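You operate a simulated robot arm through the tools that you are given. There is no shell and no other tool.

You are at the controls of a simulated robot arm. One attempt, no reset.

TASK
Run the overfull oil tray down to about the red mark, then roll the disc through.
Fine: red valve lever a fifth to under half open into the waste jug, shut again, spill none; roller frame down, big yellow knob till both faces are oiled.
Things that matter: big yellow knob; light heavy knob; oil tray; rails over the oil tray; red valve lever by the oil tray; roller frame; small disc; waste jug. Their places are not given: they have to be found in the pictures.

The check looks at the end state, three seconds after you hand in, the way a careful person would. Anything else that was tipped, shoved, dropped, spilled or broken makes it a failure.

THE ROBOT
A 6-joint arm with a three-finger gripper, fixed in place. Base frame: the origin is on the floor under the middle of its stand, x ahead of it, y to its left, z up. Readings come in m, degrees, newtons and seconds.
It reaches about 1.213 m from its shoulder. Its first joint turns from -166.0 to 166.0 degrees. Payload 4.89 kg.
Tool frame: the origin (TCP) lies between the finger pads and is the grasp point; the fingertips stand 0.03 m ahead of it; z points along the fingers, y is the line along which they close. The gripper opens to 0.164 m; its body begins 0.125 m behind the TCP.
Orientation is that of the tool frame in the base frame, as a unit quaternion [w, x, y, z]. With the fingers straight down and closing along the base's y, the tool's x points along the base's -x, its y along +y and its z along -z.

THE INTERFACE
- The arm moves only by the tool apply_moves. Its arguments are lists of equal length, an entry for each row: "fingers": the gripper command, from -1 (fully open) to 1 (shut), values between in proportion; "dp": the shift along the tool's x, y, z in units of 100 mm (1.0 is 100 mm), a list of three; "dr": the turn, a rotation vector about the tool's x, y, z in units of 180 degrees (1.0 is 180 degrees), a list of three. In form: {"fingers": [fingers, ...], "dp": [[dx, dy, dz], ...], "dr": [[rx, ry, rz], ...]}. A call has 1 to 20 rows; each row is the pose to reach, as a shift and turn from the pose commanded when the call began, along the tool's axes at that moment. A call with a number of a shift or a turn outside -1 to 1 is refused whole. Each row takes 0.2 s and may step no farther than 0.05 m and 8.6 degrees from the row before; otherwise, or with a gripper value out of range, the whole call is refused. Where a pose cannot be reached the arm comes as near as it can. A force on the tool above 90 N (or 10 N above the force at the start of the call, whichever is more), or a blocked arm, ends the call early, and 0.2 s more pass. The fingers move at their own pace (about 0.108 m/s each) and stop on an object; they squeeze with about 44 N. The grip force told is the motor's: it shows also when the fingers shut on nothing. Time passes only in rows, and 0.2 s behind the last, so rows that repeat a pose let the fingers close. It gives the time, the measured TCP pose, the force on the tool (base axes), the opening and the grip force at its end, in the units of the frame above (readings bear some noise), with the torque about the TCP (base axes, N m) and any sound that the robot's microphone picked up.
- Cameras (640 x 400 px; columns grow to the right, rows downward): "scene" is fixed at [0.0531, 0.5112, 1.5233]; the picture's right is [-0.62, -0.78, 0.00], its down [-0.28, 0.22, -0.93] and it looks along [0.73, -0.58, -0.36] (base axes); focal length 238 px, centre (320, 200). "wrist" rides on the gripper at [0.076, -0.002, -0.152] in the tool frame; the picture's right is [0.02, 1.00, 0.00], its down [-0.88, 0.02, -0.47] and it looks along [-0.47, 0.01, 0.88] (tool axes); focal length 247 px, centre (320, 200).
- get_image(camera): a new picture of that camera. It takes no simulated time.
- lift_body(by): moves the trunk up (or, below 0, down) by that many m; the arm rides with it, the base frame stays. It gives what a move gives, with no picture.
- measure_at(camera, pixels): for up to 12 pixels [column, row] of the newest picture of that camera ("zoom" is the newest enlarged one), the place [x, y, z] in the base frame of the surface seen there, good to about 0.003 m, but the place of the scene camera against the robot may be out by one fixed shift of up to 0.025 m in any direction. It takes no simulated time.
- inspect(camera, box): a new picture of the part [left, top, right, bottom] of that camera's present view, enlarged. It takes no simulated time.
- finish_job(): hands the job in; it is judged then, once.

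Open the gripper and draw the arm clear of the work before you hand the job in, unless the task says otherwise.

The tools are called after "Emit:" by a JSON object that holds its "method" and its "body". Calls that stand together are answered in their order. apply_moves: Moves the arm, as the interface text tells. Its arguments: {"type":"object","properties":{"fingers":{"type":"array"},"dp":{"type":"array"},"dr":{"type":"array"}},"required":["fingers","dp","dr"]} The other tools are called the same way: lift_body (by) moves the trunk up or down; get_image (camera) takes a picture; measure_at (camera, pixels) gives the place of the surface under pixels of a picture; inspect (camera, box) takes an enlarged picture of a part of a camera's view; finish_job () hands the job in.

At the start:

```text
time: 0.0
ee_pos: [0.5288, -0.099, 1.5595]
tcp_rot: [0.0, 0.0, 1.0, 0.0]
wrist_force: [-1.3, 0.3, 0.2]
wrist_torque: [0.01, -0.03, -0.01]
opening: 0.1641
gripper_force: 0.0
trunk travel left (down, up): [-0.25, 0.14]
```

scene: 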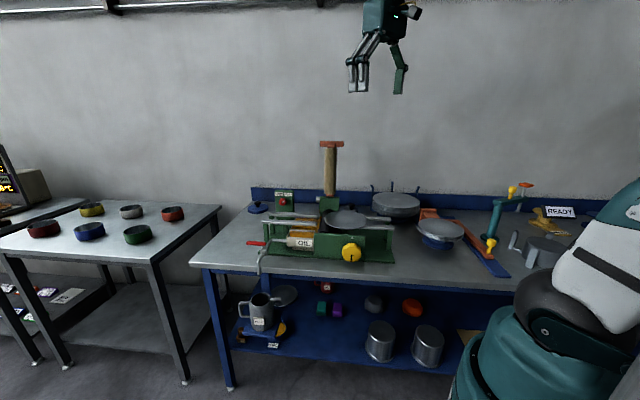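
wrist: 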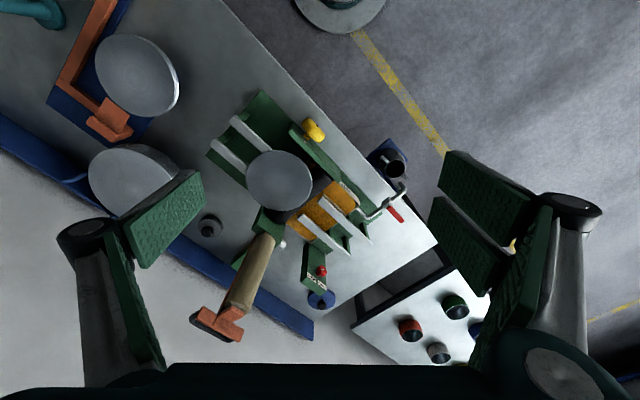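

The first pictures show the oil tray device near scene (320,235), with a red lever at about (255,243) and a yellow knob at (351,252). I enlarge these areas to understand the mechanism.

Emit:
{"method": "inspect", "body": {"camera": "scene", "box": [230, 130, 410, 280]}}

Emit:
{"method": "inspect", "body": {"camera": "wrist", "box": [180, 80, 450, 350]}}

Emit:
{"method": "inspect", "body": {"camera": "scene", "box": [220, 230, 320, 360]}}

```text
2.67 times, centred on (320, 205) of scene
```

zoom: 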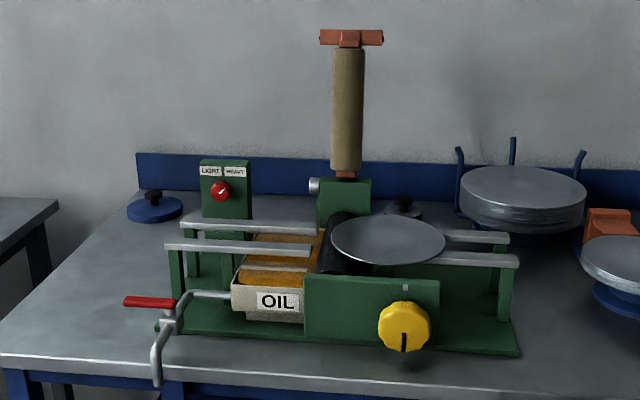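

```text
1.48 times, centred on (315, 215) of wrist
```

zoom: 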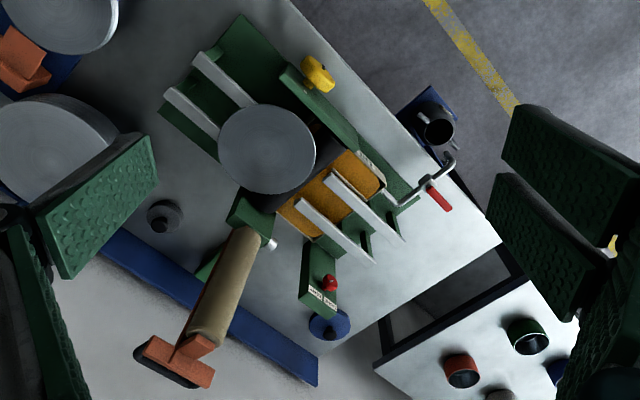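

```text
3.08 times, centred on (270, 295) of scene
```

zoom: 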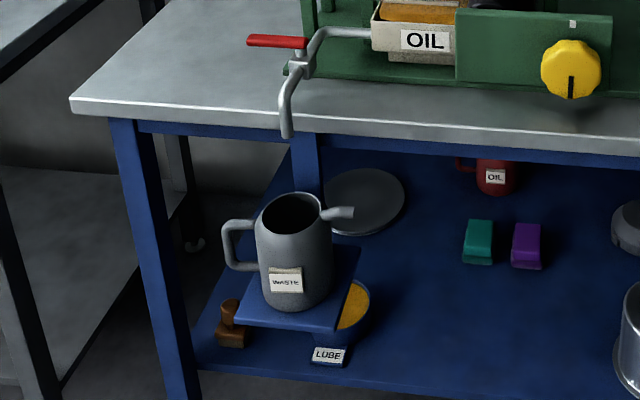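

The upright tan roller with the orange T-handle looks like the raised roller frame, and the drain spout hangs over the front edge with the jug below. I measure the key points in the wrist picture.

Emit:
{"method": "get_image", "body": {"camera": "wrist"}}

Emit:
{"method": "inspect", "body": {"camera": "wrist", "box": [240, 90, 440, 290]}}

```text
taken
```

wrist: 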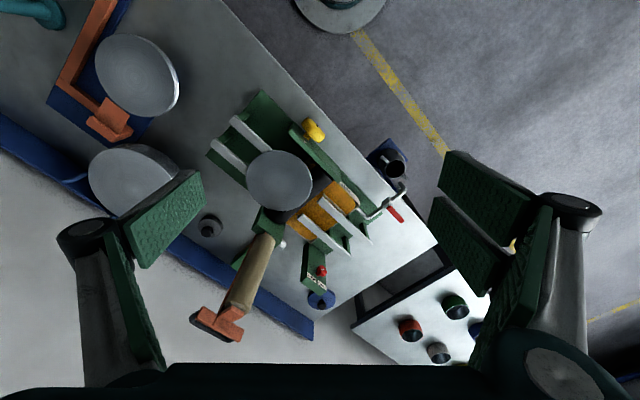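

```text
2.00 times, centred on (340, 190) of wrist
```

zoom: 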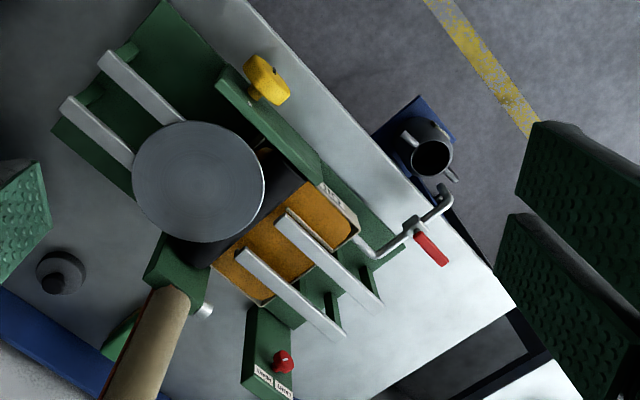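

The enlarged wrist view separates lever (432,248), spout (443,188), jug mouth (432,157), yellow knob (266,80), disc (198,180), red knob (283,361). I measure them.

Emit:
{"method": "measure_at", "body": {"camera": "zoom", "pixels": [[432, 248], [444, 262], [414, 224], [443, 190], [432, 157], [266, 80], [198, 180], [283, 361], [285, 245], [205, 310], [150, 340], [380, 245]]}}

Emit:
{"method": "measure_at", "body": {"camera": "wrist", "pixels": [[314, 130], [397, 215], [280, 180], [322, 271], [240, 290], [262, 240], [215, 320], [236, 312], [395, 168], [403, 188], [400, 250], [300, 130]]}}

Emit:
{"method": "get_image", "body": {"camera": "scene"}}

Emit:
{"method": "measure_at", "body": {"camera": "scene", "pixels": [[351, 252], [256, 243], [262, 272], [346, 217], [283, 200], [330, 175], [331, 143], [259, 299], [300, 243], [330, 205]]}}

```text
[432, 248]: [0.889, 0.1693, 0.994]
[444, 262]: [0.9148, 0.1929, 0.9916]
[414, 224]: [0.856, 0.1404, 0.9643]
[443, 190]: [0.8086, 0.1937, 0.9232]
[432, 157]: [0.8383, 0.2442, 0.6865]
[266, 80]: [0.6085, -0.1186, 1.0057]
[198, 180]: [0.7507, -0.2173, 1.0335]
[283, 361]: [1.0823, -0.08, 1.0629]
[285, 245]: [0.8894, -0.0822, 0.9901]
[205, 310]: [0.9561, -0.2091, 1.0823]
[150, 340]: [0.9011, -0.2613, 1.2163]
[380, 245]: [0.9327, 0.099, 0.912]
```

```text
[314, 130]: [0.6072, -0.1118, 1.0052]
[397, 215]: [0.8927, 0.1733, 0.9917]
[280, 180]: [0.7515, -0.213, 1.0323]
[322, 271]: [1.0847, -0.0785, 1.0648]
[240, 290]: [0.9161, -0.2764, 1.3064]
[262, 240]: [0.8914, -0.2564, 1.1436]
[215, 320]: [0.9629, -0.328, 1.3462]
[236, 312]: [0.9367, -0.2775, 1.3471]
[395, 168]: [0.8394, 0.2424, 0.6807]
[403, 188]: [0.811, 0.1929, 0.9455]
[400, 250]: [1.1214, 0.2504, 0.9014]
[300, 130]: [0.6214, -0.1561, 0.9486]
```

```text
taken
```

scene: 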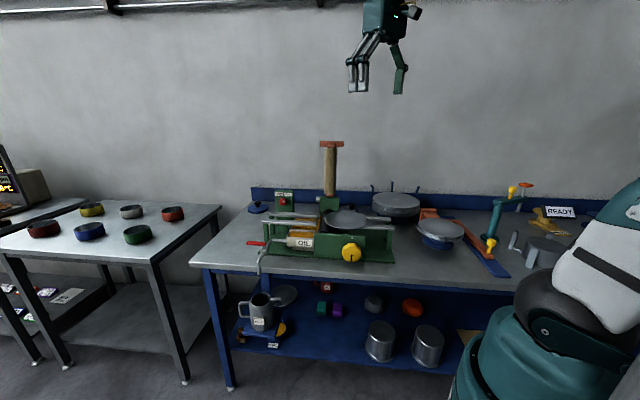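

```text
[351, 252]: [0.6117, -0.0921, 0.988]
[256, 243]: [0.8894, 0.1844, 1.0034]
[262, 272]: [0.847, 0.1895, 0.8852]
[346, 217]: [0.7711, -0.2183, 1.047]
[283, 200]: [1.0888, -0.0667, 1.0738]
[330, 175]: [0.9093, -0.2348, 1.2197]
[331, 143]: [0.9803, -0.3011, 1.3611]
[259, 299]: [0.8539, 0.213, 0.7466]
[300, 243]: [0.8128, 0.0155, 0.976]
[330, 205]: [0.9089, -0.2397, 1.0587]
```

I need the device's frame of reference. I measure the table front edge, rail ends, green base corners, panel, and the lever hinge.

Emit:
{"method": "inspect", "body": {"camera": "wrist", "box": [330, 130, 430, 230]}}

Emit:
{"method": "measure_at", "body": {"camera": "wrist", "pixels": [[262, 38], [300, 80], [340, 128], [410, 214], [232, 118], [270, 152], [218, 146], [295, 215], [340, 255], [323, 195], [368, 242], [437, 240]]}}

```text
4.00 times, centred on (380, 180) of wrist
```

zoom: 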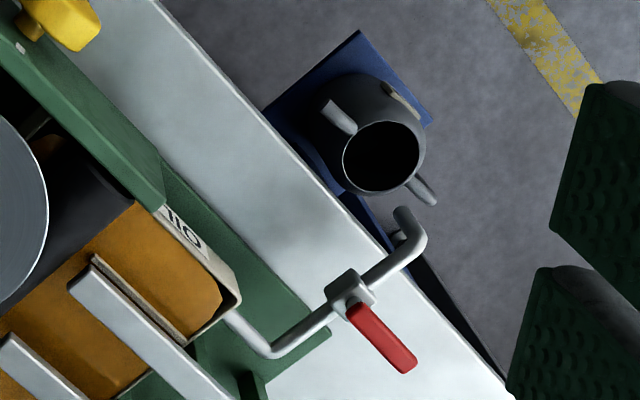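

```text
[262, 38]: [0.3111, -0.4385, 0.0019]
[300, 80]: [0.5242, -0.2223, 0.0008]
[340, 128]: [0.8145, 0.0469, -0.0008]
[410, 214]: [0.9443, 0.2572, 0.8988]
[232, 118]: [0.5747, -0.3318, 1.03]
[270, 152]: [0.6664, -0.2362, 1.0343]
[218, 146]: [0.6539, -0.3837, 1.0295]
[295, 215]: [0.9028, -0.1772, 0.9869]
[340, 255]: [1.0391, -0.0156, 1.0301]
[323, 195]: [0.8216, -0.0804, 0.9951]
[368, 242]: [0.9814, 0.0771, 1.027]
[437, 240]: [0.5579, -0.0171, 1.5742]
```

The rails run along (0.707,0.707) in the base frame at z≈1.03. Now I measure the jug rim, spout tip and lever in the enlarged view.

Emit:
{"method": "measure_at", "body": {"camera": "zoom", "pixels": [[342, 155], [382, 120], [424, 155], [382, 194], [402, 212], [406, 225], [398, 237], [415, 245], [352, 305], [410, 365], [350, 280], [330, 315]]}}

Emit:
{"method": "inspect", "body": {"camera": "scene", "box": [230, 225, 300, 350]}}

```text
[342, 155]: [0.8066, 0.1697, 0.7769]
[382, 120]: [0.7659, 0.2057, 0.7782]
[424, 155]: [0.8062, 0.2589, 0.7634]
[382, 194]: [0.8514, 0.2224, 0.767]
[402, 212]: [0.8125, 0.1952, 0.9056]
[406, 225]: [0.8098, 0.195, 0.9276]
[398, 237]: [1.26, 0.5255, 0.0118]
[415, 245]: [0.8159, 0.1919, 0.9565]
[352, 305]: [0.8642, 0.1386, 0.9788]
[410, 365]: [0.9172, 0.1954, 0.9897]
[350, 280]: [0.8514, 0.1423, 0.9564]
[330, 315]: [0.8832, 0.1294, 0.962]
```

```text
3.20 times, centred on (265, 288) of scene
```

zoom: 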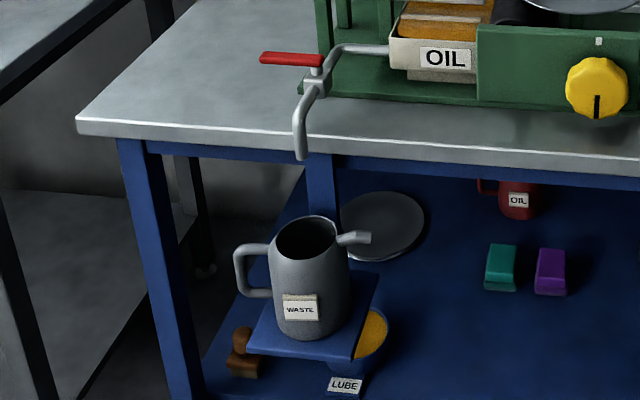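

The jug rim is centred near (0.808,0.214,0.77), about 2 cm from the spout tip (0.8125,0.195), so the jug stands under the spout. I move the gripper toward the tray to look closely at the oil level and the lever.

Emit:
{"method": "apply_moves", "body": {"fingers": [-1, -1, -1], "dp": [[-0.3, 0.08, 0.25], [-0.6, 0.16, 0.5], [-0.9, 0.25, 0.75]], "dr": [[0, 0, 0], [0, 0, 0], [0, 0, 0]]}}

Emit:
{"method": "apply_moves", "body": {"fingers": [-1, -1, -1], "dp": [[-0.3, 0.08, 0.25], [-0.6, 0.16, 0.5], [-0.9, 0.25, 0.75]], "dr": [[0, 0, 0], [0, 0, 0], [0, 0, 0]]}}

Emit:
{"method": "get_image", "body": {"camera": "wrist"}}

Emit:
{"method": "get_image", "body": {"camera": "scene"}}

```text
time: 0.8
ee_pos: [0.6151, -0.0715, 1.4874]
tcp_rot: [0.0, 0.001, 1.0, 0.0]
wrist_force: [-0.1, -0.7, 0.1]
wrist_torque: [-0.01, 0.0, -0.01]
opening: 0.1641
gripper_force: 0.0
trunk travel left (down, up): [-0.25, 0.14]
```

```text
time: 1.6
ee_pos: [0.7058, -0.0442, 1.41]
tcp_rot: [0.0, -0.001, 1.0, 0.0]
wrist_force: [0.0, 0.3, -0.4]
wrist_torque: [0.03, 0.0, 0.02]
opening: 0.1639
gripper_force: 0.1
trunk travel left (down, up): [-0.25, 0.14]
```

```text
taken
```

wrist: 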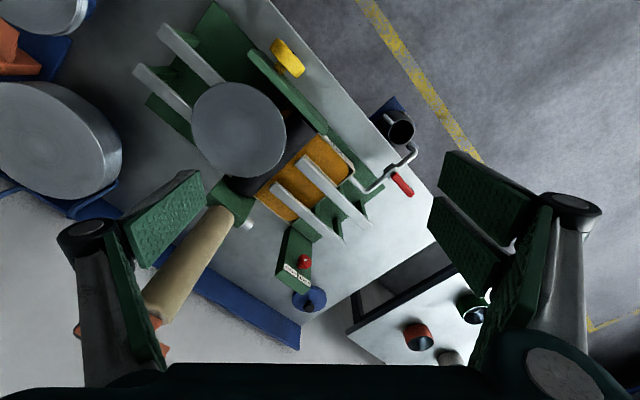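

```text
taken
```

scene: 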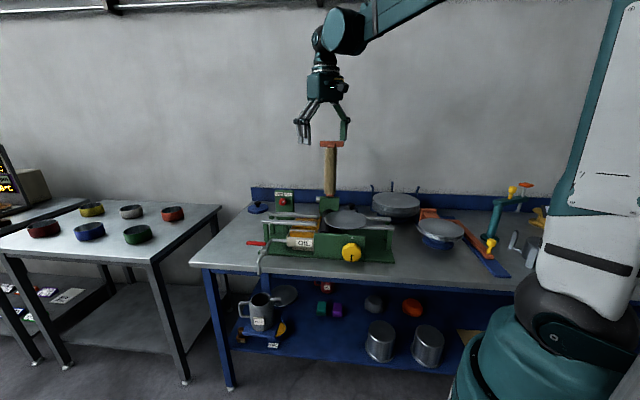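

The arm is clear of everything. I enlarge the tray at wrist (305,180) and the lever at (403,183) to find the red mark.

Emit:
{"method": "inspect", "body": {"camera": "wrist", "box": [240, 120, 370, 250]}}

Emit:
{"method": "inspect", "body": {"camera": "wrist", "box": [340, 90, 440, 220]}}

Emit:
{"method": "inspect", "body": {"camera": "scene", "box": [240, 205, 340, 270]}}

```text
3.08 times, centred on (305, 185) of wrist
```

zoom: 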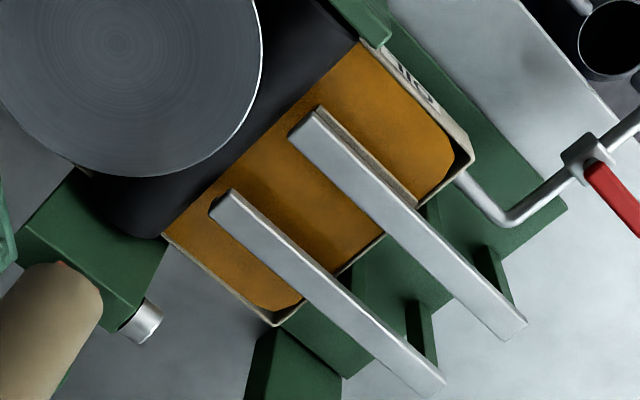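

```text
3.08 times, centred on (390, 155) of wrist
```

zoom: 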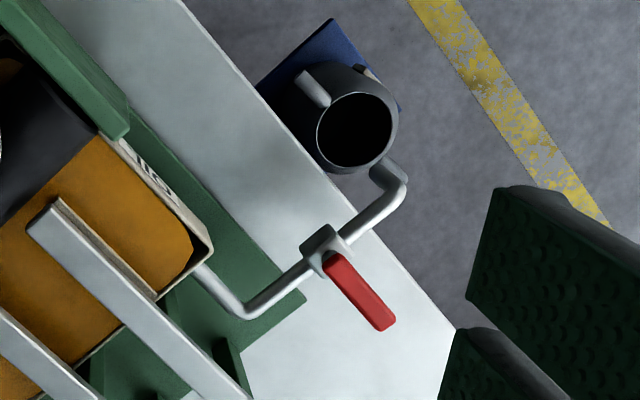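

```text
6.15 times, centred on (290, 238) of scene
```

zoom: 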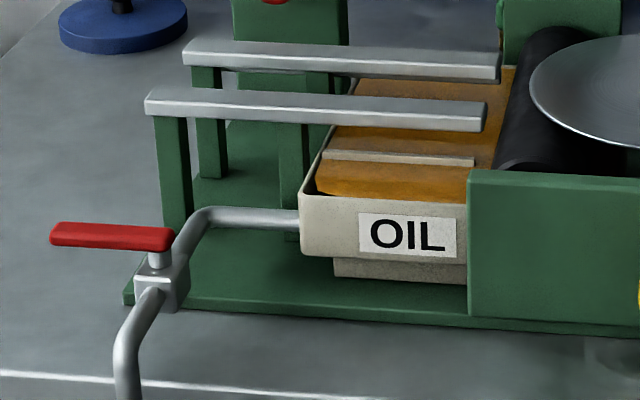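

The lever lies along the rails, across the pipe, so it is shut; the red mark is presumably hidden under the oil. I look at the light/heavy knob near scene (283,198) and measure oil heights.

Emit:
{"method": "measure_at", "body": {"camera": "zoom", "pixels": [[400, 180], [340, 175], [420, 85], [400, 158], [320, 200], [305, 190], [350, 82], [470, 150], [70, 235], [155, 240], [160, 270], [430, 142]]}}

Emit:
{"method": "inspect", "body": {"camera": "scene", "box": [265, 180, 305, 210]}}

Emit:
{"method": "inspect", "body": {"camera": "scene", "box": [310, 185, 400, 270]}}

```text
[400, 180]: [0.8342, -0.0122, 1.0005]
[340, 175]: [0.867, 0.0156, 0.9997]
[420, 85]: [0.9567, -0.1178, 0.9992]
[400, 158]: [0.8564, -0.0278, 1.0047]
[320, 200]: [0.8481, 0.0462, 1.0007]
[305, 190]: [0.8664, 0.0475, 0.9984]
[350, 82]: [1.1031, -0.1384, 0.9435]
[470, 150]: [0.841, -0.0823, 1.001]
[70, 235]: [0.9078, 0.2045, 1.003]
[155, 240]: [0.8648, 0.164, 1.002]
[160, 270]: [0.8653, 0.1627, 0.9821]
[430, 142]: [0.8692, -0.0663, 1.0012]
```

```text
13.33 times, centred on (285, 195) of scene
```

zoom: 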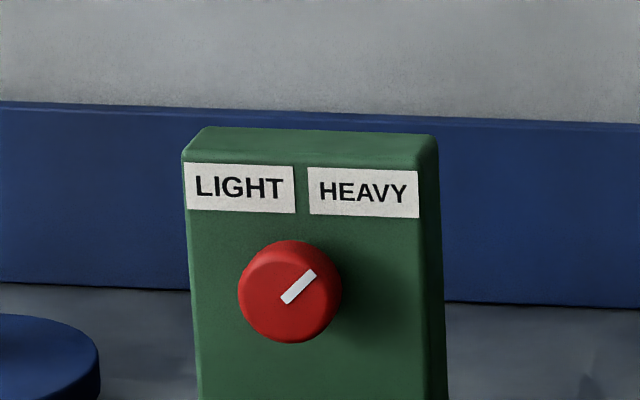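

```text
4.71 times, centred on (355, 228) of scene
```

zoom: 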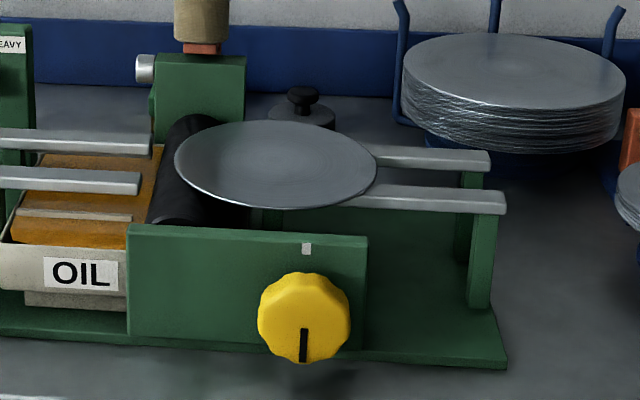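

The light/heavy knob points at HEAVY. I look at other signs in the scene – READY at (560,212), papers at (68,296), the screen at (8,175) – in case they say something about the setting.

Emit:
{"method": "inspect", "body": {"camera": "scene", "box": [0, 140, 110, 320]}}

Emit:
{"method": "inspect", "body": {"camera": "scene", "box": [400, 170, 600, 290]}}

Emit:
{"method": "inspect", "body": {"camera": "scene", "box": [0, 130, 50, 210]}}

Emit:
{"method": "inspect", "body": {"camera": "scene", "box": [0, 270, 110, 330]}}

```text
2.22 times, centred on (55, 230) of scene
```

zoom: 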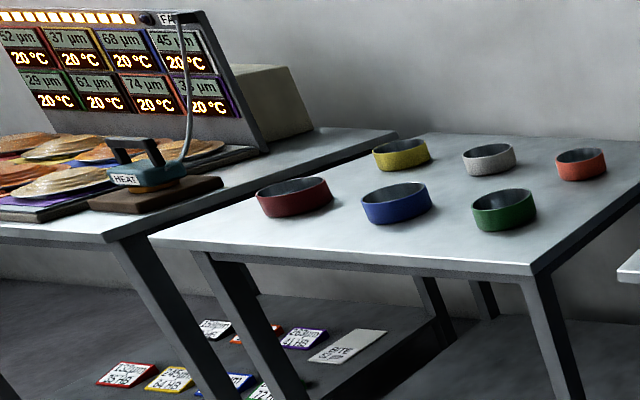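

```text
3.20 times, centred on (500, 230) of scene
```

zoom: 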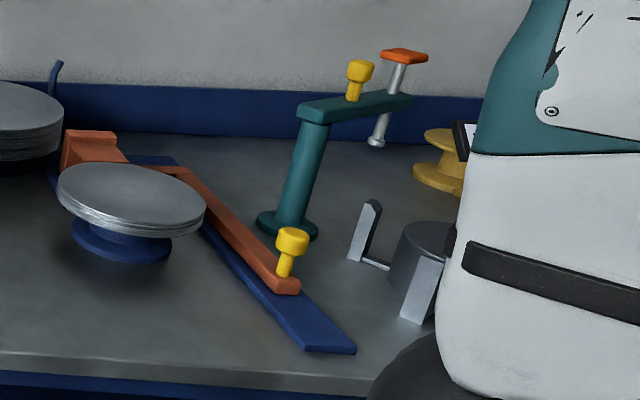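

```text
5.00 times, centred on (25, 170) of scene
```

zoom: 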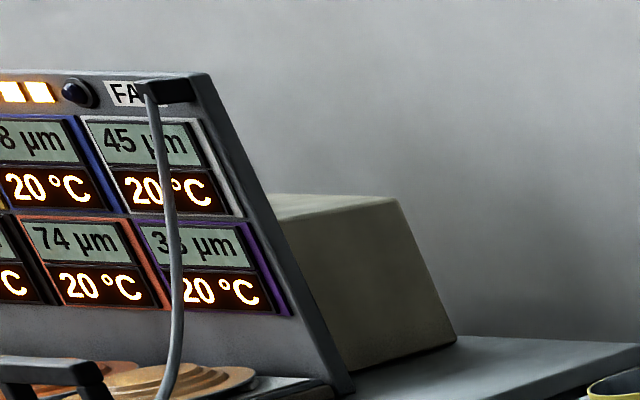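

```text
5.82 times, centred on (55, 300) of scene
```

zoom: 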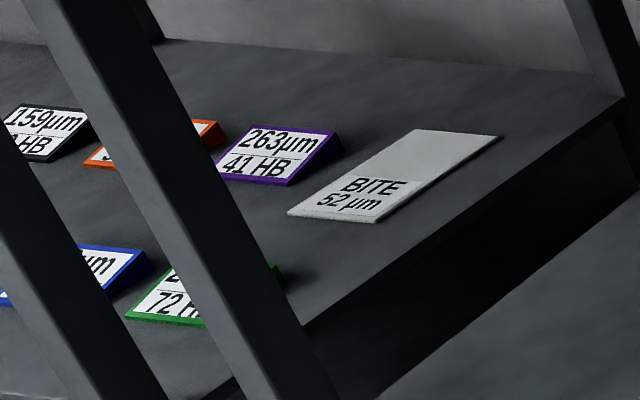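

Nothing in the signs concerns the LIGHT/HEAVY setting, so I will leave that knob alone. I turn the gripper so that it closes across the lever (tool y along (-0.707,0.707)) while moving toward the lever at about (0.90,0.18,0.99).

Emit:
{"method": "apply_moves", "body": {"fingers": [-1, -1, -1, -1, -1, -1], "dp": [[-0.11, 0.125, 0.145], [-0.22, 0.25, 0.29], [-0.33, 0.375, 0.435], [-0.44, 0.5, 0.58], [-0.55, 0.625, 0.725], [-0.65, 0.75, 0.87]], "dr": [[0, 0, -0.0417], [0, 0, -0.0833], [0, 0, -0.125], [0, 0, -0.1667], [0, 0, -0.2083], [0, 0, -0.25]]}}

Emit:
{"method": "get_image", "body": {"camera": "wrist"}}

Emit:
{"method": "get_image", "body": {"camera": "scene"}}

```text
time: 3.0
ee_pos: [0.7748, 0.0296, 1.3246]
tcp_rot: [-0.001, -0.383, 0.924, 0.0]
wrist_force: [0.1, -0.4, 0.1]
wrist_torque: [0.07, -0.01, 0.0]
opening: 0.1637
gripper_force: 0.0
trunk travel left (down, up): [-0.25, 0.14]
```

```text
taken
```

wrist: 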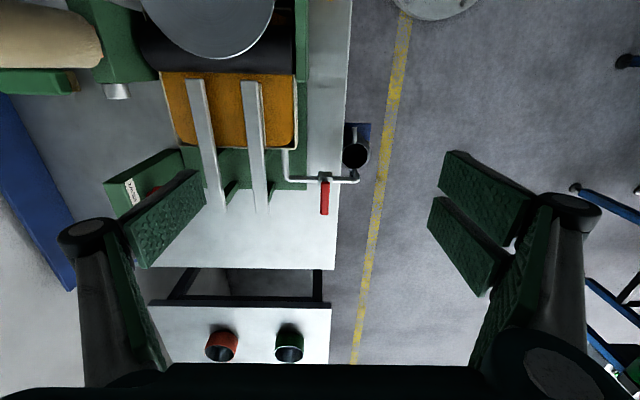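

```text
taken
```

scene: 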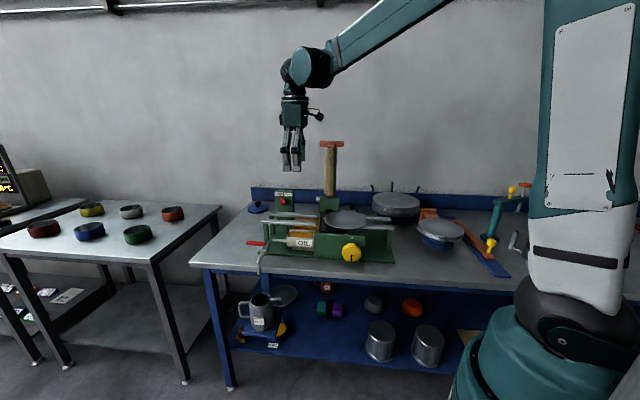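

The view is now aligned with the device: image-down is +u, image-right is the table's front. I measure lever (325,200), valve (325,177), spout (355,178) and jug mouth (356,155).

Emit:
{"method": "inspect", "body": {"camera": "wrist", "box": [270, 120, 390, 230]}}

Emit:
{"method": "measure_at", "body": {"camera": "zoom", "pixels": [[292, 370], [292, 490], [320, 290]]}}

Emit:
{"method": "measure_at", "body": {"camera": "wrist", "pixels": [[325, 188], [325, 200], [325, 212], [321, 200], [329, 200], [325, 176], [355, 180], [340, 180], [288, 170], [300, 182], [230, 110], [285, 130]]}}

```text
3.64 times, centred on (330, 175) of wrist
```

zoom: 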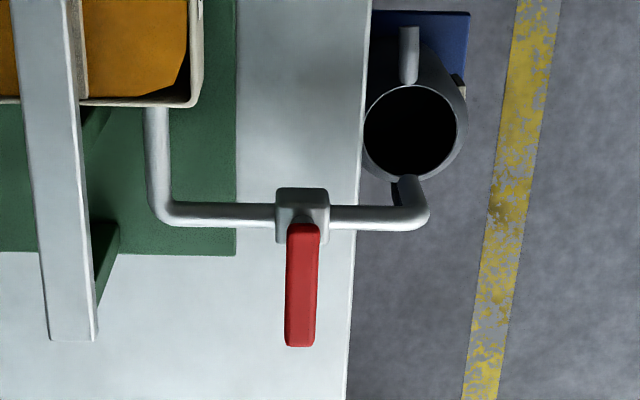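

```text
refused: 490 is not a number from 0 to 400
```

```text
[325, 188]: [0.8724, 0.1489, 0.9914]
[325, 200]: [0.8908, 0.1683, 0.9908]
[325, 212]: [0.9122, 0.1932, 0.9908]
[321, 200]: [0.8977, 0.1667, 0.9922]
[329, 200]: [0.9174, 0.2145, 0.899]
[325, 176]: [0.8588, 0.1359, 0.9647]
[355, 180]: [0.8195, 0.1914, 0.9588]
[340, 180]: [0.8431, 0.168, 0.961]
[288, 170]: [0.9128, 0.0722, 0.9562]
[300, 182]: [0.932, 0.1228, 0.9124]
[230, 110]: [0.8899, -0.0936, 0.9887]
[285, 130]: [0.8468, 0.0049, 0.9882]
```

The lever runs from about u=0.72 to u=0.786 along n=-0.510 at z≈0.991, the pivot near (0.858,0.137). I go above the lever's outer half in steps, narrowing the fingers to about 5 cm.

Emit:
{"method": "apply_moves", "body": {"fingers": [-0.5, 0, 0.39], "dp": [[-0.3, 0.02, 0.3], [-0.6, 0.05, 0.6], [-0.95, 0.08, 0.8]], "dr": [[0, 0, 0], [0, 0, 0], [0, 0, 0]]}}

Emit:
{"method": "apply_moves", "body": {"fingers": [0.39, 0.39, 0.39], "dp": [[-0.3, 0.02, 0.3], [-0.6, 0.05, 0.6], [-0.95, 0.08, 0.9]], "dr": [[0, 0, 0], [0, 0, 0], [0, 0, 0]]}}

Emit:
{"method": "get_image", "body": {"camera": "wrist"}}

Emit:
{"method": "get_image", "body": {"camera": "scene"}}

```text
time: 3.8
ee_pos: [0.8357, 0.1001, 1.2454]
tcp_rot: [0.0, -0.383, 0.924, 0.001]
wrist_force: [0.0, -0.1, -0.3]
wrist_torque: [0.07, -0.05, -0.01]
opening: 0.0501
gripper_force: 0.1
trunk travel left (down, up): [-0.25, 0.14]
```

```text
time: 4.6
ee_pos: [0.8975, 0.1719, 1.1546]
tcp_rot: [-0.001, -0.382, 0.924, 0.0]
wrist_force: [-1.0, -1.3, 0.6]
wrist_torque: [0.06, -0.12, 0.02]
opening: 0.0502
gripper_force: 0.0
trunk travel left (down, up): [-0.25, 0.14]
```

```text
taken
```

wrist: 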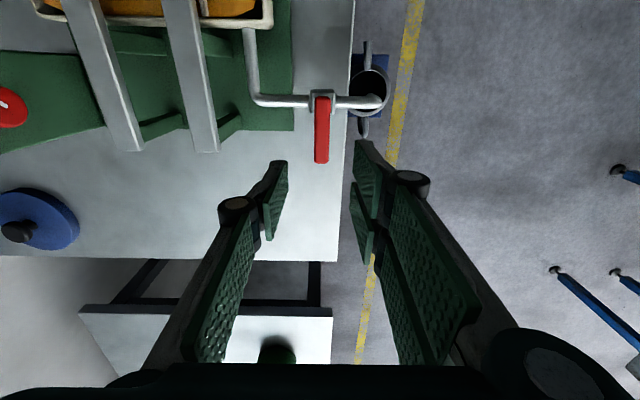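

```text
taken
```

scene: 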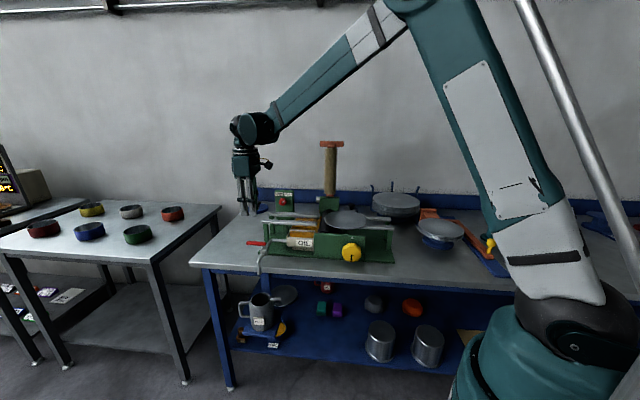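

The fingers straddle the lever line (lever at (322,97-163), fingertips at (280,163) and (365,150)). I lower to z≈1.035 and look again.

Emit:
{"method": "apply_moves", "body": {"fingers": [0.39, 0.39, 0.39], "dp": [[-0.03, 0.01, 0.4], [-0.06, 0.02, 0.8], [-0.1, 0.03, 1.0]], "dr": [[0, 0, 0], [0, 0, 0], [0, 0, 0]]}}

Emit:
{"method": "apply_moves", "body": {"fingers": [0.39], "dp": [[0, 0, 0.2]], "dr": [[0, 0, 0]]}}

Emit:
{"method": "get_image", "body": {"camera": "wrist"}}

Emit:
{"method": "inspect", "body": {"camera": "scene", "box": [210, 180, 340, 290]}}

```text
time: 5.4
ee_pos: [0.9026, 0.1812, 1.0502]
tcp_rot: [0.0, -0.382, 0.924, 0.001]
wrist_force: [-0.4, -0.4, 0.1]
wrist_torque: [0.02, 0.06, 0.01]
opening: 0.05
gripper_force: 0.0
trunk travel left (down, up): [-0.25, 0.14]
```

```text
time: 5.8
ee_pos: [0.9022, 0.1805, 1.0313]
tcp_rot: [0.0, -0.382, 0.924, 0.0]
wrist_force: [-0.8, 0.1, -0.3]
wrist_torque: [0.04, -0.1, -0.01]
opening: 0.0499
gripper_force: 0.0
trunk travel left (down, up): [-0.25, 0.14]
```

```text
taken
```

wrist: 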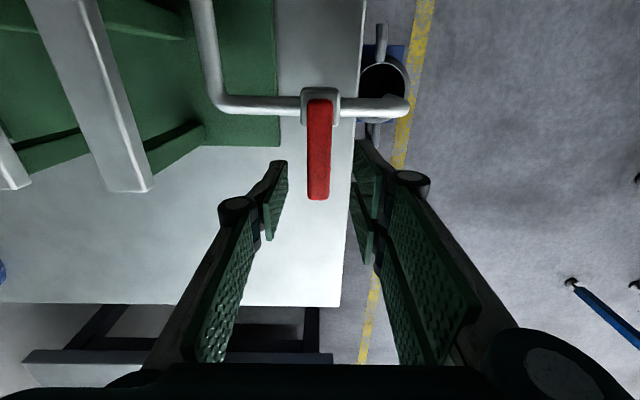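

```text
3.64 times, centred on (275, 235) of scene
```

zoom: 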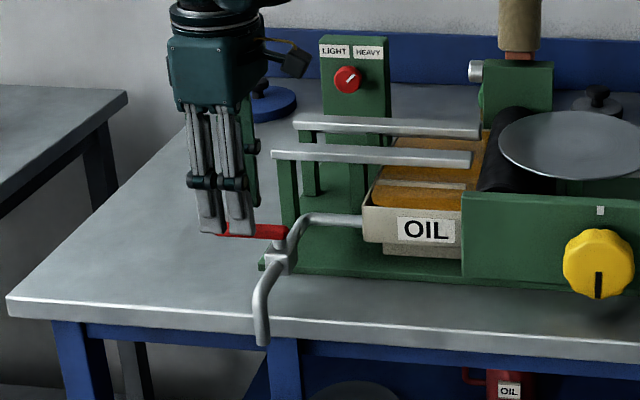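

The lever tip sits between the fingers (two on the front side, one behind). I lower to z≈0.988 so the pads are beside the lever, then narrow the cage a little.

Emit:
{"method": "apply_moves", "body": {"fingers": [0.39, 0.39], "dp": [[0, 0, 0.2], [0, 0, 0.43]], "dr": [[0, 0, 0], [0, 0, 0]]}}

Emit:
{"method": "apply_moves", "body": {"fingers": [0.5, 0.6, 0.66], "dp": [[0, 0, 0], [0, 0, 0], [0, 0, 0]], "dr": [[0, 0, 0], [0, 0, 0], [0, 0, 0]]}}

Emit:
{"method": "get_image", "body": {"camera": "wrist"}}

Emit:
{"method": "inspect", "body": {"camera": "scene", "box": [210, 180, 340, 290]}}

```text
time: 6.4
ee_pos: [0.9006, 0.1815, 0.9913]
tcp_rot: [0.0, -0.383, 0.924, 0.0]
wrist_force: [0.5, -0.7, 0.2]
wrist_torque: [0.01, -0.13, 0.03]
opening: 0.0501
gripper_force: 0.1
trunk travel left (down, up): [-0.25, 0.14]
```

```text
time: 7.2
ee_pos: [0.9028, 0.1794, 0.9907]
tcp_rot: [0.001, -0.383, 0.924, -0.001]
wrist_force: [0.4, -1.3, 0.5]
wrist_torque: [0.0, 0.01, -0.01]
opening: 0.0279
gripper_force: 0.1
trunk travel left (down, up): [-0.25, 0.14]
```

```text
taken
```

wrist: 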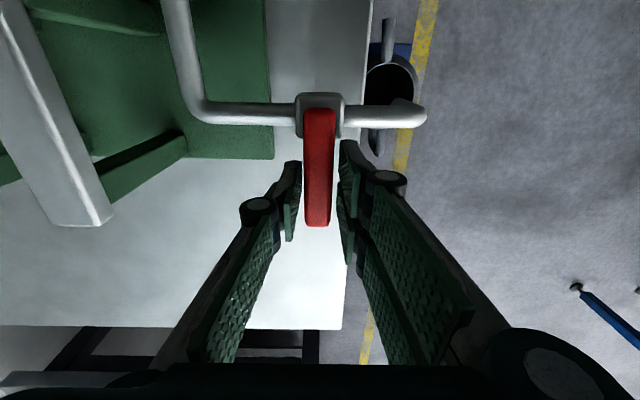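

```text
3.64 times, centred on (275, 235) of scene
```

zoom: 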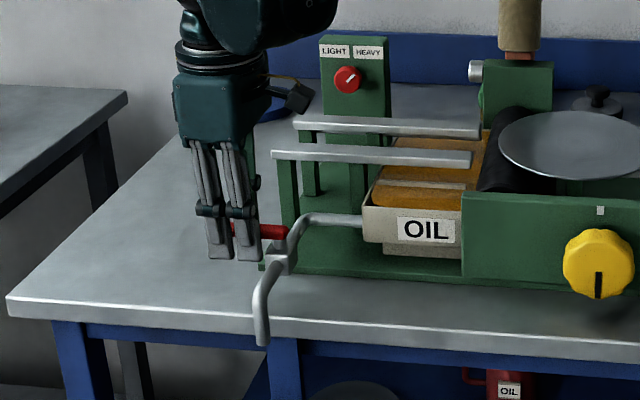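

The lever is caged with about 5 mm on each side. I test the front direction (+tool y) in small steps and watch the force.

Emit:
{"method": "apply_moves", "body": {"fingers": [0.66, 0.66, 0.66], "dp": [[0, 0.04, 0], [0, 0.07, 0], [0, 0.1, 0]], "dr": [[0, 0, 0], [0, 0, 0], [0, 0, 0]]}}

Emit:
{"method": "get_image", "body": {"camera": "wrist"}}

```text
time: 8.0
ee_pos: [0.8941, 0.1883, 0.9911]
tcp_rot: [0.0, -0.382, 0.924, 0.0]
wrist_force: [1.1, 0.2, -0.3]
wrist_torque: [0.0, 0.03, 0.08]
opening: 0.0285
gripper_force: 0.7
trunk travel left (down, up): [-0.25, 0.14]
```

```text
taken
```

wrist: 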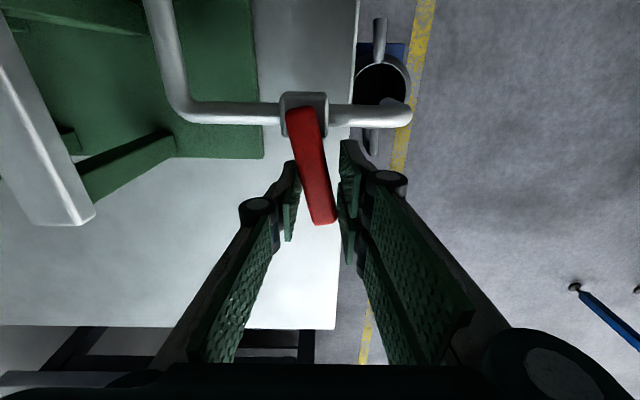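

The lever turned to about 10° toward the front with almost no force, so that is the opening direction. I carry it on along its arc to about 28°, turning the gripper with it.

Emit:
{"method": "apply_moves", "body": {"fingers": [0.66, 0.66, 0.66, 0.66], "dp": [[0.015, 0.045, 0], [0.035, 0.09, 0], [0.06, 0.135, 0], [0.084, 0.18, 0]], "dr": [[0, 0, -0.042], [0, 0, -0.083], [0, 0, -0.125], [0, 0, -0.1667]]}}

Emit:
{"method": "get_image", "body": {"camera": "wrist"}}

Emit:
{"method": "inspect", "body": {"camera": "scene", "box": [210, 180, 370, 340]}}

```text
time: 9.0
ee_pos: [0.8747, 0.1956, 0.9912]
tcp_rot: [0.0, -0.61, 0.793, 0.001]
wrist_force: [0.3, 0.1, -0.3]
wrist_torque: [0.02, 0.0, -0.01]
opening: 0.028
gripper_force: 0.1
trunk travel left (down, up): [-0.25, 0.14]
```

```text
taken
```

wrist: 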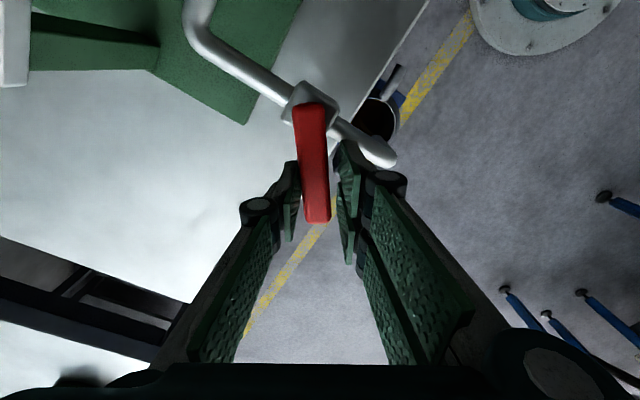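

```text
2.50 times, centred on (290, 260) of scene
```

zoom: 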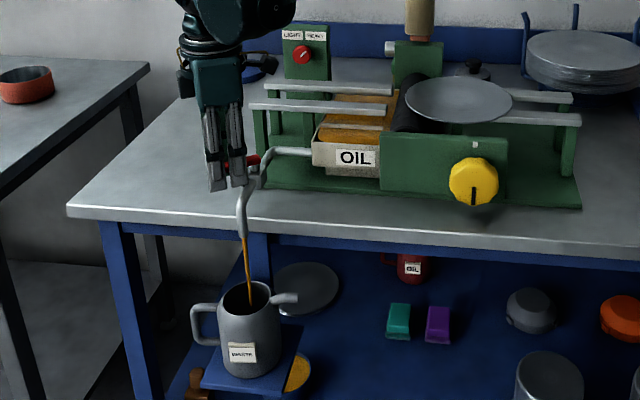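

Oil is running from the spout into the jug mouth at (250,270 zoom), with the lever at about 27°. I look at the tray level closely.

Emit:
{"method": "inspect", "body": {"camera": "scene", "box": [270, 205, 330, 255]}}

Emit:
{"method": "measure_at", "body": {"camera": "zoom", "pixels": [[300, 240], [340, 235], [400, 130], [260, 245], [430, 130]]}}

Emit:
{"method": "inspect", "body": {"camera": "scene", "box": [240, 270, 290, 330]}}

```text
8.00 times, centred on (300, 230) of scene
```

zoom: 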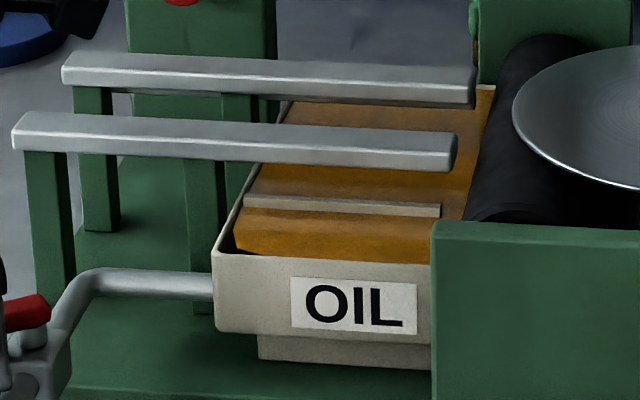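

```text
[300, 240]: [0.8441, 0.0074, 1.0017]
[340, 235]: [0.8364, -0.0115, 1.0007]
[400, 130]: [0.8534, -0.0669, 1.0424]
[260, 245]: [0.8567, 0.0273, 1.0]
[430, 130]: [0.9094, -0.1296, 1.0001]
```

```text
6.67 times, centred on (265, 300) of scene
```

zoom: 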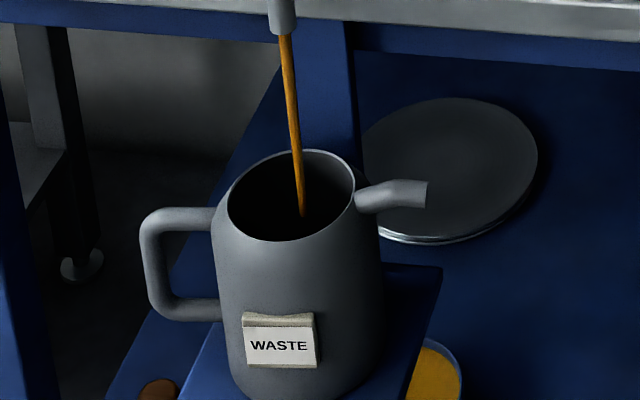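

The stream falls inside the jug. I hold the pose for two seconds and look at the tray again.

Emit:
{"method": "apply_moves", "body": {"fingers": [0.66, 0.66, 0.66, 0.66, 0.66, 0.66, 0.66, 0.66, 0.66], "dp": [[0, 0, 0], [0, 0, 0], [0, 0, 0], [0, 0, 0], [0, 0, 0], [0, 0, 0], [0, 0, 0], [0, 0, 0], [0, 0, 0]], "dr": [[0, 0, 0], [0, 0, 0], [0, 0, 0], [0, 0, 0], [0, 0, 0], [0, 0, 0], [0, 0, 0], [0, 0, 0], [0, 0, 0]]}}

Emit:
{"method": "inspect", "body": {"camera": "scene", "box": [270, 205, 330, 255]}}

Emit:
{"method": "measure_at", "body": {"camera": "zoom", "pixels": [[300, 240], [340, 235], [260, 245], [430, 185], [400, 110], [300, 180]]}}

Emit:
{"method": "inspect", "body": {"camera": "scene", "box": [240, 270, 290, 330]}}

```text
time: 11.0
ee_pos: [0.8761, 0.1958, 0.9912]
tcp_rot: [0.0, -0.609, 0.793, 0.0]
wrist_force: [0.3, 1.2, -1.0]
wrist_torque: [0.0, -0.01, -0.01]
opening: 0.0279
gripper_force: 0.1
trunk travel left (down, up): [-0.25, 0.14]
```

```text
8.00 times, centred on (300, 230) of scene
```

zoom: 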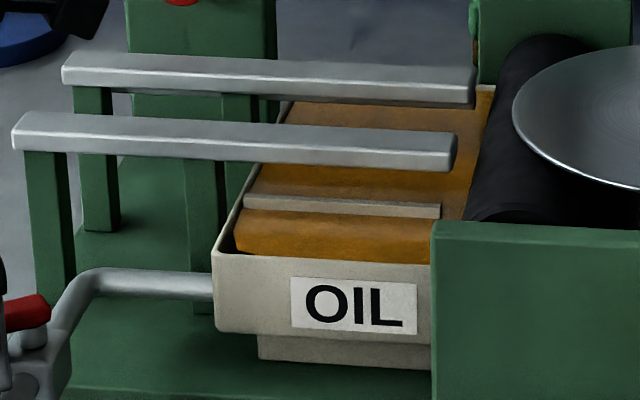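

```text
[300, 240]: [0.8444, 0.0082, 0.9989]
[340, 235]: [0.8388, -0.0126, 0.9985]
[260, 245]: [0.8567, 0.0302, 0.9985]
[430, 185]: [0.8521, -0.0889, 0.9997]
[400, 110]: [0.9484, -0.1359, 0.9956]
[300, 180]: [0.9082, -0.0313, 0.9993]
```

```text
6.67 times, centred on (265, 300) of scene
```

zoom: 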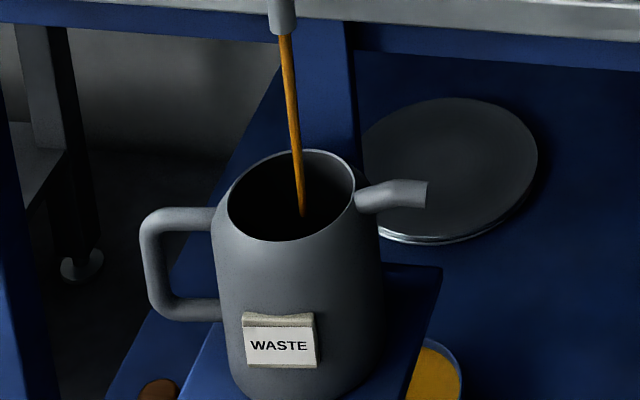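

The level has dropped only about a millimetre or two, so draining is slow and steady. I hold four more seconds and look for the red mark.

Emit:
{"method": "apply_moves", "body": {"fingers": [0.66, 0.66, 0.66, 0.66, 0.66, 0.66, 0.66, 0.66, 0.66, 0.66, 0.66, 0.66, 0.66, 0.66, 0.66, 0.66, 0.66, 0.66, 0.66], "dp": [[0, 0, 0], [0, 0, 0], [0, 0, 0], [0, 0, 0], [0, 0, 0], [0, 0, 0], [0, 0, 0], [0, 0, 0], [0, 0, 0], [0, 0, 0], [0, 0, 0], [0, 0, 0], [0, 0, 0], [0, 0, 0], [0, 0, 0], [0, 0, 0], [0, 0, 0], [0, 0, 0], [0, 0, 0]], "dr": [[0, 0, 0], [0, 0, 0], [0, 0, 0], [0, 0, 0], [0, 0, 0], [0, 0, 0], [0, 0, 0], [0, 0, 0], [0, 0, 0], [0, 0, 0], [0, 0, 0], [0, 0, 0], [0, 0, 0], [0, 0, 0], [0, 0, 0], [0, 0, 0], [0, 0, 0], [0, 0, 0], [0, 0, 0]]}}

Emit:
{"method": "inspect", "body": {"camera": "scene", "box": [270, 205, 330, 255]}}

Emit:
{"method": "measure_at", "body": {"camera": "zoom", "pixels": [[300, 240], [340, 235], [260, 245], [430, 185], [400, 110], [300, 180], [320, 240], [360, 185], [380, 240]]}}

Emit:
{"method": "get_image", "body": {"camera": "wrist"}}

```text
time: 15.0
ee_pos: [0.8749, 0.196, 0.9904]
tcp_rot: [0.001, -0.609, 0.793, 0.0]
wrist_force: [-0.1, 1.0, -0.6]
wrist_torque: [0.01, 0.01, 0.03]
opening: 0.0278
gripper_force: 0.0
trunk travel left (down, up): [-0.25, 0.14]
```

```text
8.00 times, centred on (300, 230) of scene
```

zoom: 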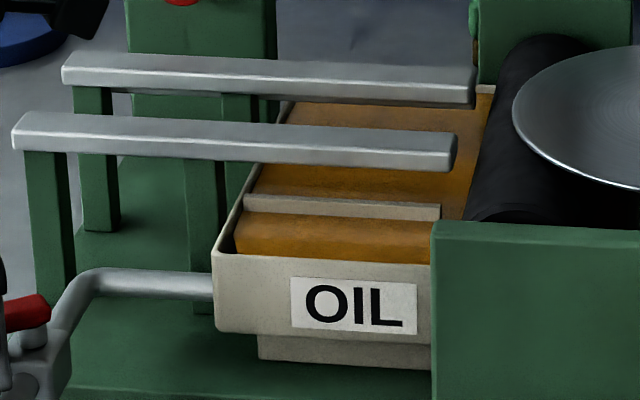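

```text
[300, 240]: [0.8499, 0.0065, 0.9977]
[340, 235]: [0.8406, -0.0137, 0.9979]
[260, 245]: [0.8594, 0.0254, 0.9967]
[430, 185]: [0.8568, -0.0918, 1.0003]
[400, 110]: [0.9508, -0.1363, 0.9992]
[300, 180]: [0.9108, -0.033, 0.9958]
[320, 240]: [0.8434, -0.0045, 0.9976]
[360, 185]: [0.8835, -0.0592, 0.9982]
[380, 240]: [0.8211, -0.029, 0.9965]
```

```text
taken
```

wrist: 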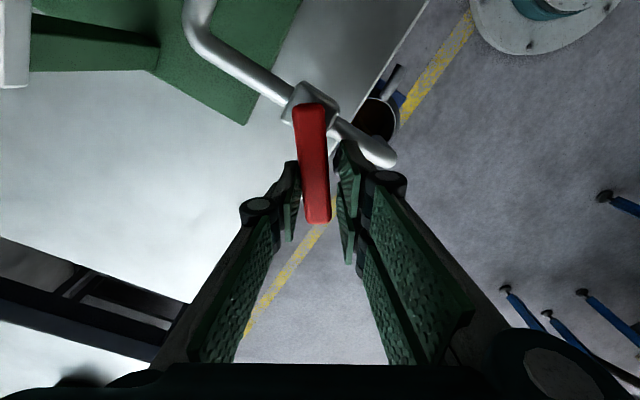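

About 3 mm down in 6 s; the partition in the tray (340,207) is getting taller above the oil. I keep draining another four seconds.

Emit:
{"method": "apply_moves", "body": {"fingers": [0.66, 0.66, 0.66, 0.66, 0.66, 0.66, 0.66, 0.66, 0.66, 0.66, 0.66, 0.66, 0.66, 0.66, 0.66, 0.66, 0.66, 0.66, 0.66], "dp": [[0, 0, 0], [0, 0, 0], [0, 0, 0], [0, 0, 0], [0, 0, 0], [0, 0, 0], [0, 0, 0], [0, 0, 0], [0, 0, 0], [0, 0, 0], [0, 0, 0], [0, 0, 0], [0, 0, 0], [0, 0, 0], [0, 0, 0], [0, 0, 0], [0, 0, 0], [0, 0, 0], [0, 0, 0]], "dr": [[0, 0, 0], [0, 0, 0], [0, 0, 0], [0, 0, 0], [0, 0, 0], [0, 0, 0], [0, 0, 0], [0, 0, 0], [0, 0, 0], [0, 0, 0], [0, 0, 0], [0, 0, 0], [0, 0, 0], [0, 0, 0], [0, 0, 0], [0, 0, 0], [0, 0, 0], [0, 0, 0], [0, 0, 0]]}}

Emit:
{"method": "inspect", "body": {"camera": "scene", "box": [270, 205, 330, 255]}}

Emit:
{"method": "measure_at", "body": {"camera": "zoom", "pixels": [[300, 240], [340, 235], [260, 245], [430, 185], [400, 110], [300, 180], [320, 240], [360, 185], [380, 240]]}}

Emit:
{"method": "inspect", "body": {"camera": "scene", "box": [240, 270, 290, 330]}}

```text
time: 19.0
ee_pos: [0.8749, 0.1956, 0.9908]
tcp_rot: [0.0, -0.608, 0.794, 0.001]
wrist_force: [0.1, -0.6, -0.1]
wrist_torque: [0.0, 0.01, 0.0]
opening: 0.028
gripper_force: 0.2
trunk travel left (down, up): [-0.25, 0.14]
```

```text
8.00 times, centred on (300, 230) of scene
```

zoom: 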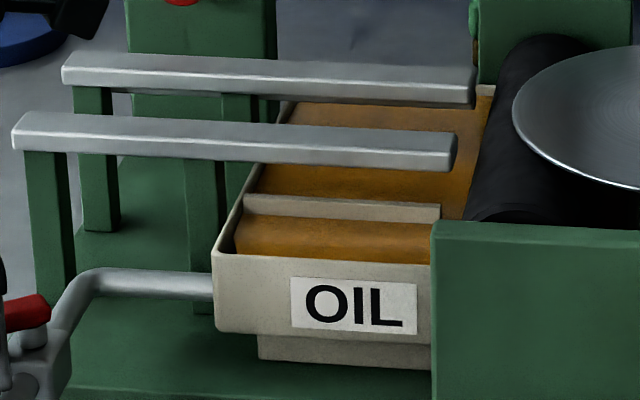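

```text
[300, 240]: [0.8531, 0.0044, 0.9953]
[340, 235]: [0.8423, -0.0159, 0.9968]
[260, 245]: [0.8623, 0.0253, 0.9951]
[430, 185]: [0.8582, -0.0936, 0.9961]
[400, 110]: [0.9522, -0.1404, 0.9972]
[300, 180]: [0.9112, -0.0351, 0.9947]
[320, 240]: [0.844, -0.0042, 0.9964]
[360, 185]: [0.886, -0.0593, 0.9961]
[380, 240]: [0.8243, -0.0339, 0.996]
```

```text
6.67 times, centred on (265, 300) of scene
```

zoom: 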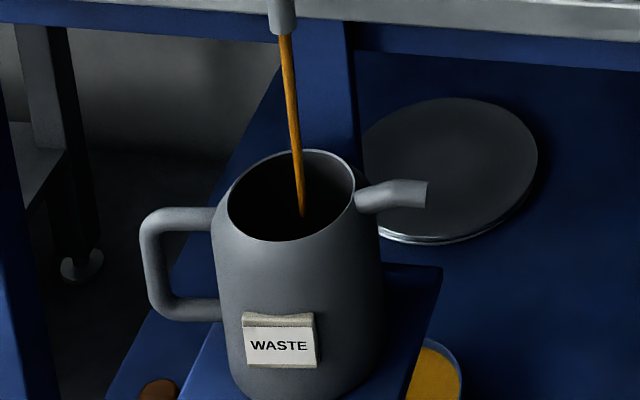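

Still no red mark visible in the scene view; level about 0.996 in scene coordinates. I drain four more seconds.

Emit:
{"method": "apply_moves", "body": {"fingers": [0.66, 0.66, 0.66, 0.66, 0.66, 0.66, 0.66, 0.66, 0.66, 0.66, 0.66, 0.66, 0.66, 0.66, 0.66, 0.66, 0.66, 0.66, 0.66], "dp": [[0, 0, 0], [0, 0, 0], [0, 0, 0], [0, 0, 0], [0, 0, 0], [0, 0, 0], [0, 0, 0], [0, 0, 0], [0, 0, 0], [0, 0, 0], [0, 0, 0], [0, 0, 0], [0, 0, 0], [0, 0, 0], [0, 0, 0], [0, 0, 0], [0, 0, 0], [0, 0, 0], [0, 0, 0]], "dr": [[0, 0, 0], [0, 0, 0], [0, 0, 0], [0, 0, 0], [0, 0, 0], [0, 0, 0], [0, 0, 0], [0, 0, 0], [0, 0, 0], [0, 0, 0], [0, 0, 0], [0, 0, 0], [0, 0, 0], [0, 0, 0], [0, 0, 0], [0, 0, 0], [0, 0, 0], [0, 0, 0], [0, 0, 0]]}}

Emit:
{"method": "inspect", "body": {"camera": "scene", "box": [270, 205, 330, 255]}}

Emit:
{"method": "measure_at", "body": {"camera": "zoom", "pixels": [[300, 240], [340, 240], [260, 245], [430, 185], [400, 110], [300, 185], [320, 240], [360, 185], [380, 240]]}}

```text
time: 23.0
ee_pos: [0.8753, 0.1953, 0.99]
tcp_rot: [0.0, -0.609, 0.793, 0.0]
wrist_force: [-0.5, -0.5, 0.6]
wrist_torque: [-0.01, 0.02, 0.02]
opening: 0.0279
gripper_force: 0.1
trunk travel left (down, up): [-0.25, 0.14]
```

```text
8.00 times, centred on (300, 230) of scene
```

zoom: 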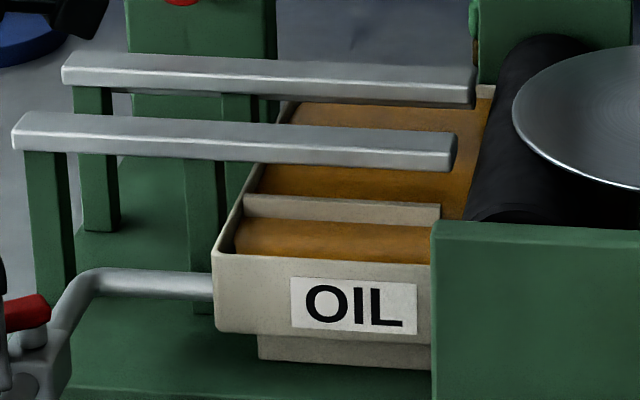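

```text
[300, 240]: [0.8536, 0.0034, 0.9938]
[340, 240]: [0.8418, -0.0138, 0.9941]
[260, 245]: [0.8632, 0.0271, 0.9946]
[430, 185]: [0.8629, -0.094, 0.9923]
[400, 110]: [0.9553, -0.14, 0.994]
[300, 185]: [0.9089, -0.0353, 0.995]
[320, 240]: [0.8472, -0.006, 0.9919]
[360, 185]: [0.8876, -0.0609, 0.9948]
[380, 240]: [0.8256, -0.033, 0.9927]
```

Level now ≈0.9937 (scene). I enlarge the partition and the inner walls more strongly to check whether a red line is appearing before draining further.

Emit:
{"method": "inspect", "body": {"camera": "scene", "box": [288, 222, 328, 244]}}

Emit:
{"method": "inspect", "body": {"camera": "scene", "box": [296, 210, 336, 234]}}

```text
16.00 times, centred on (308, 233) of scene
```

zoom: 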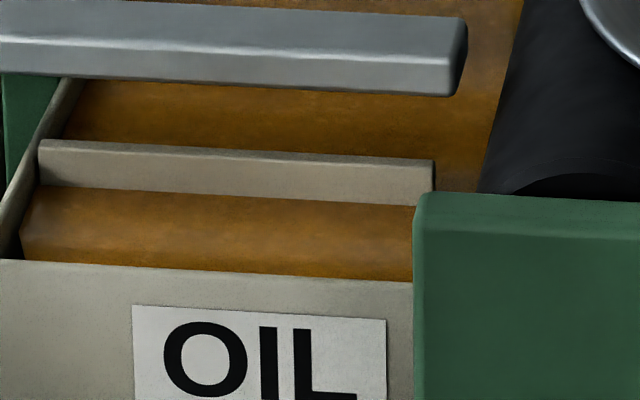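

```text
16.00 times, centred on (316, 222) of scene
```

zoom: 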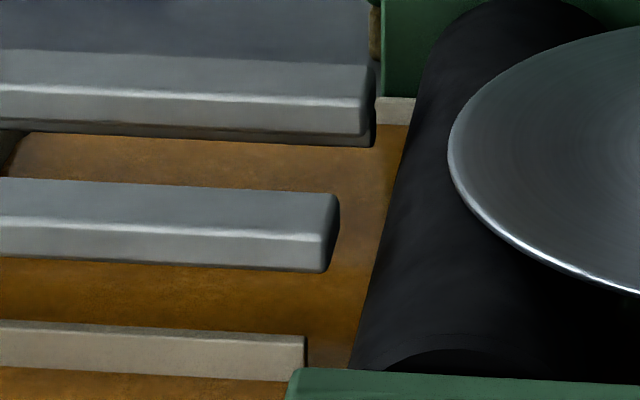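

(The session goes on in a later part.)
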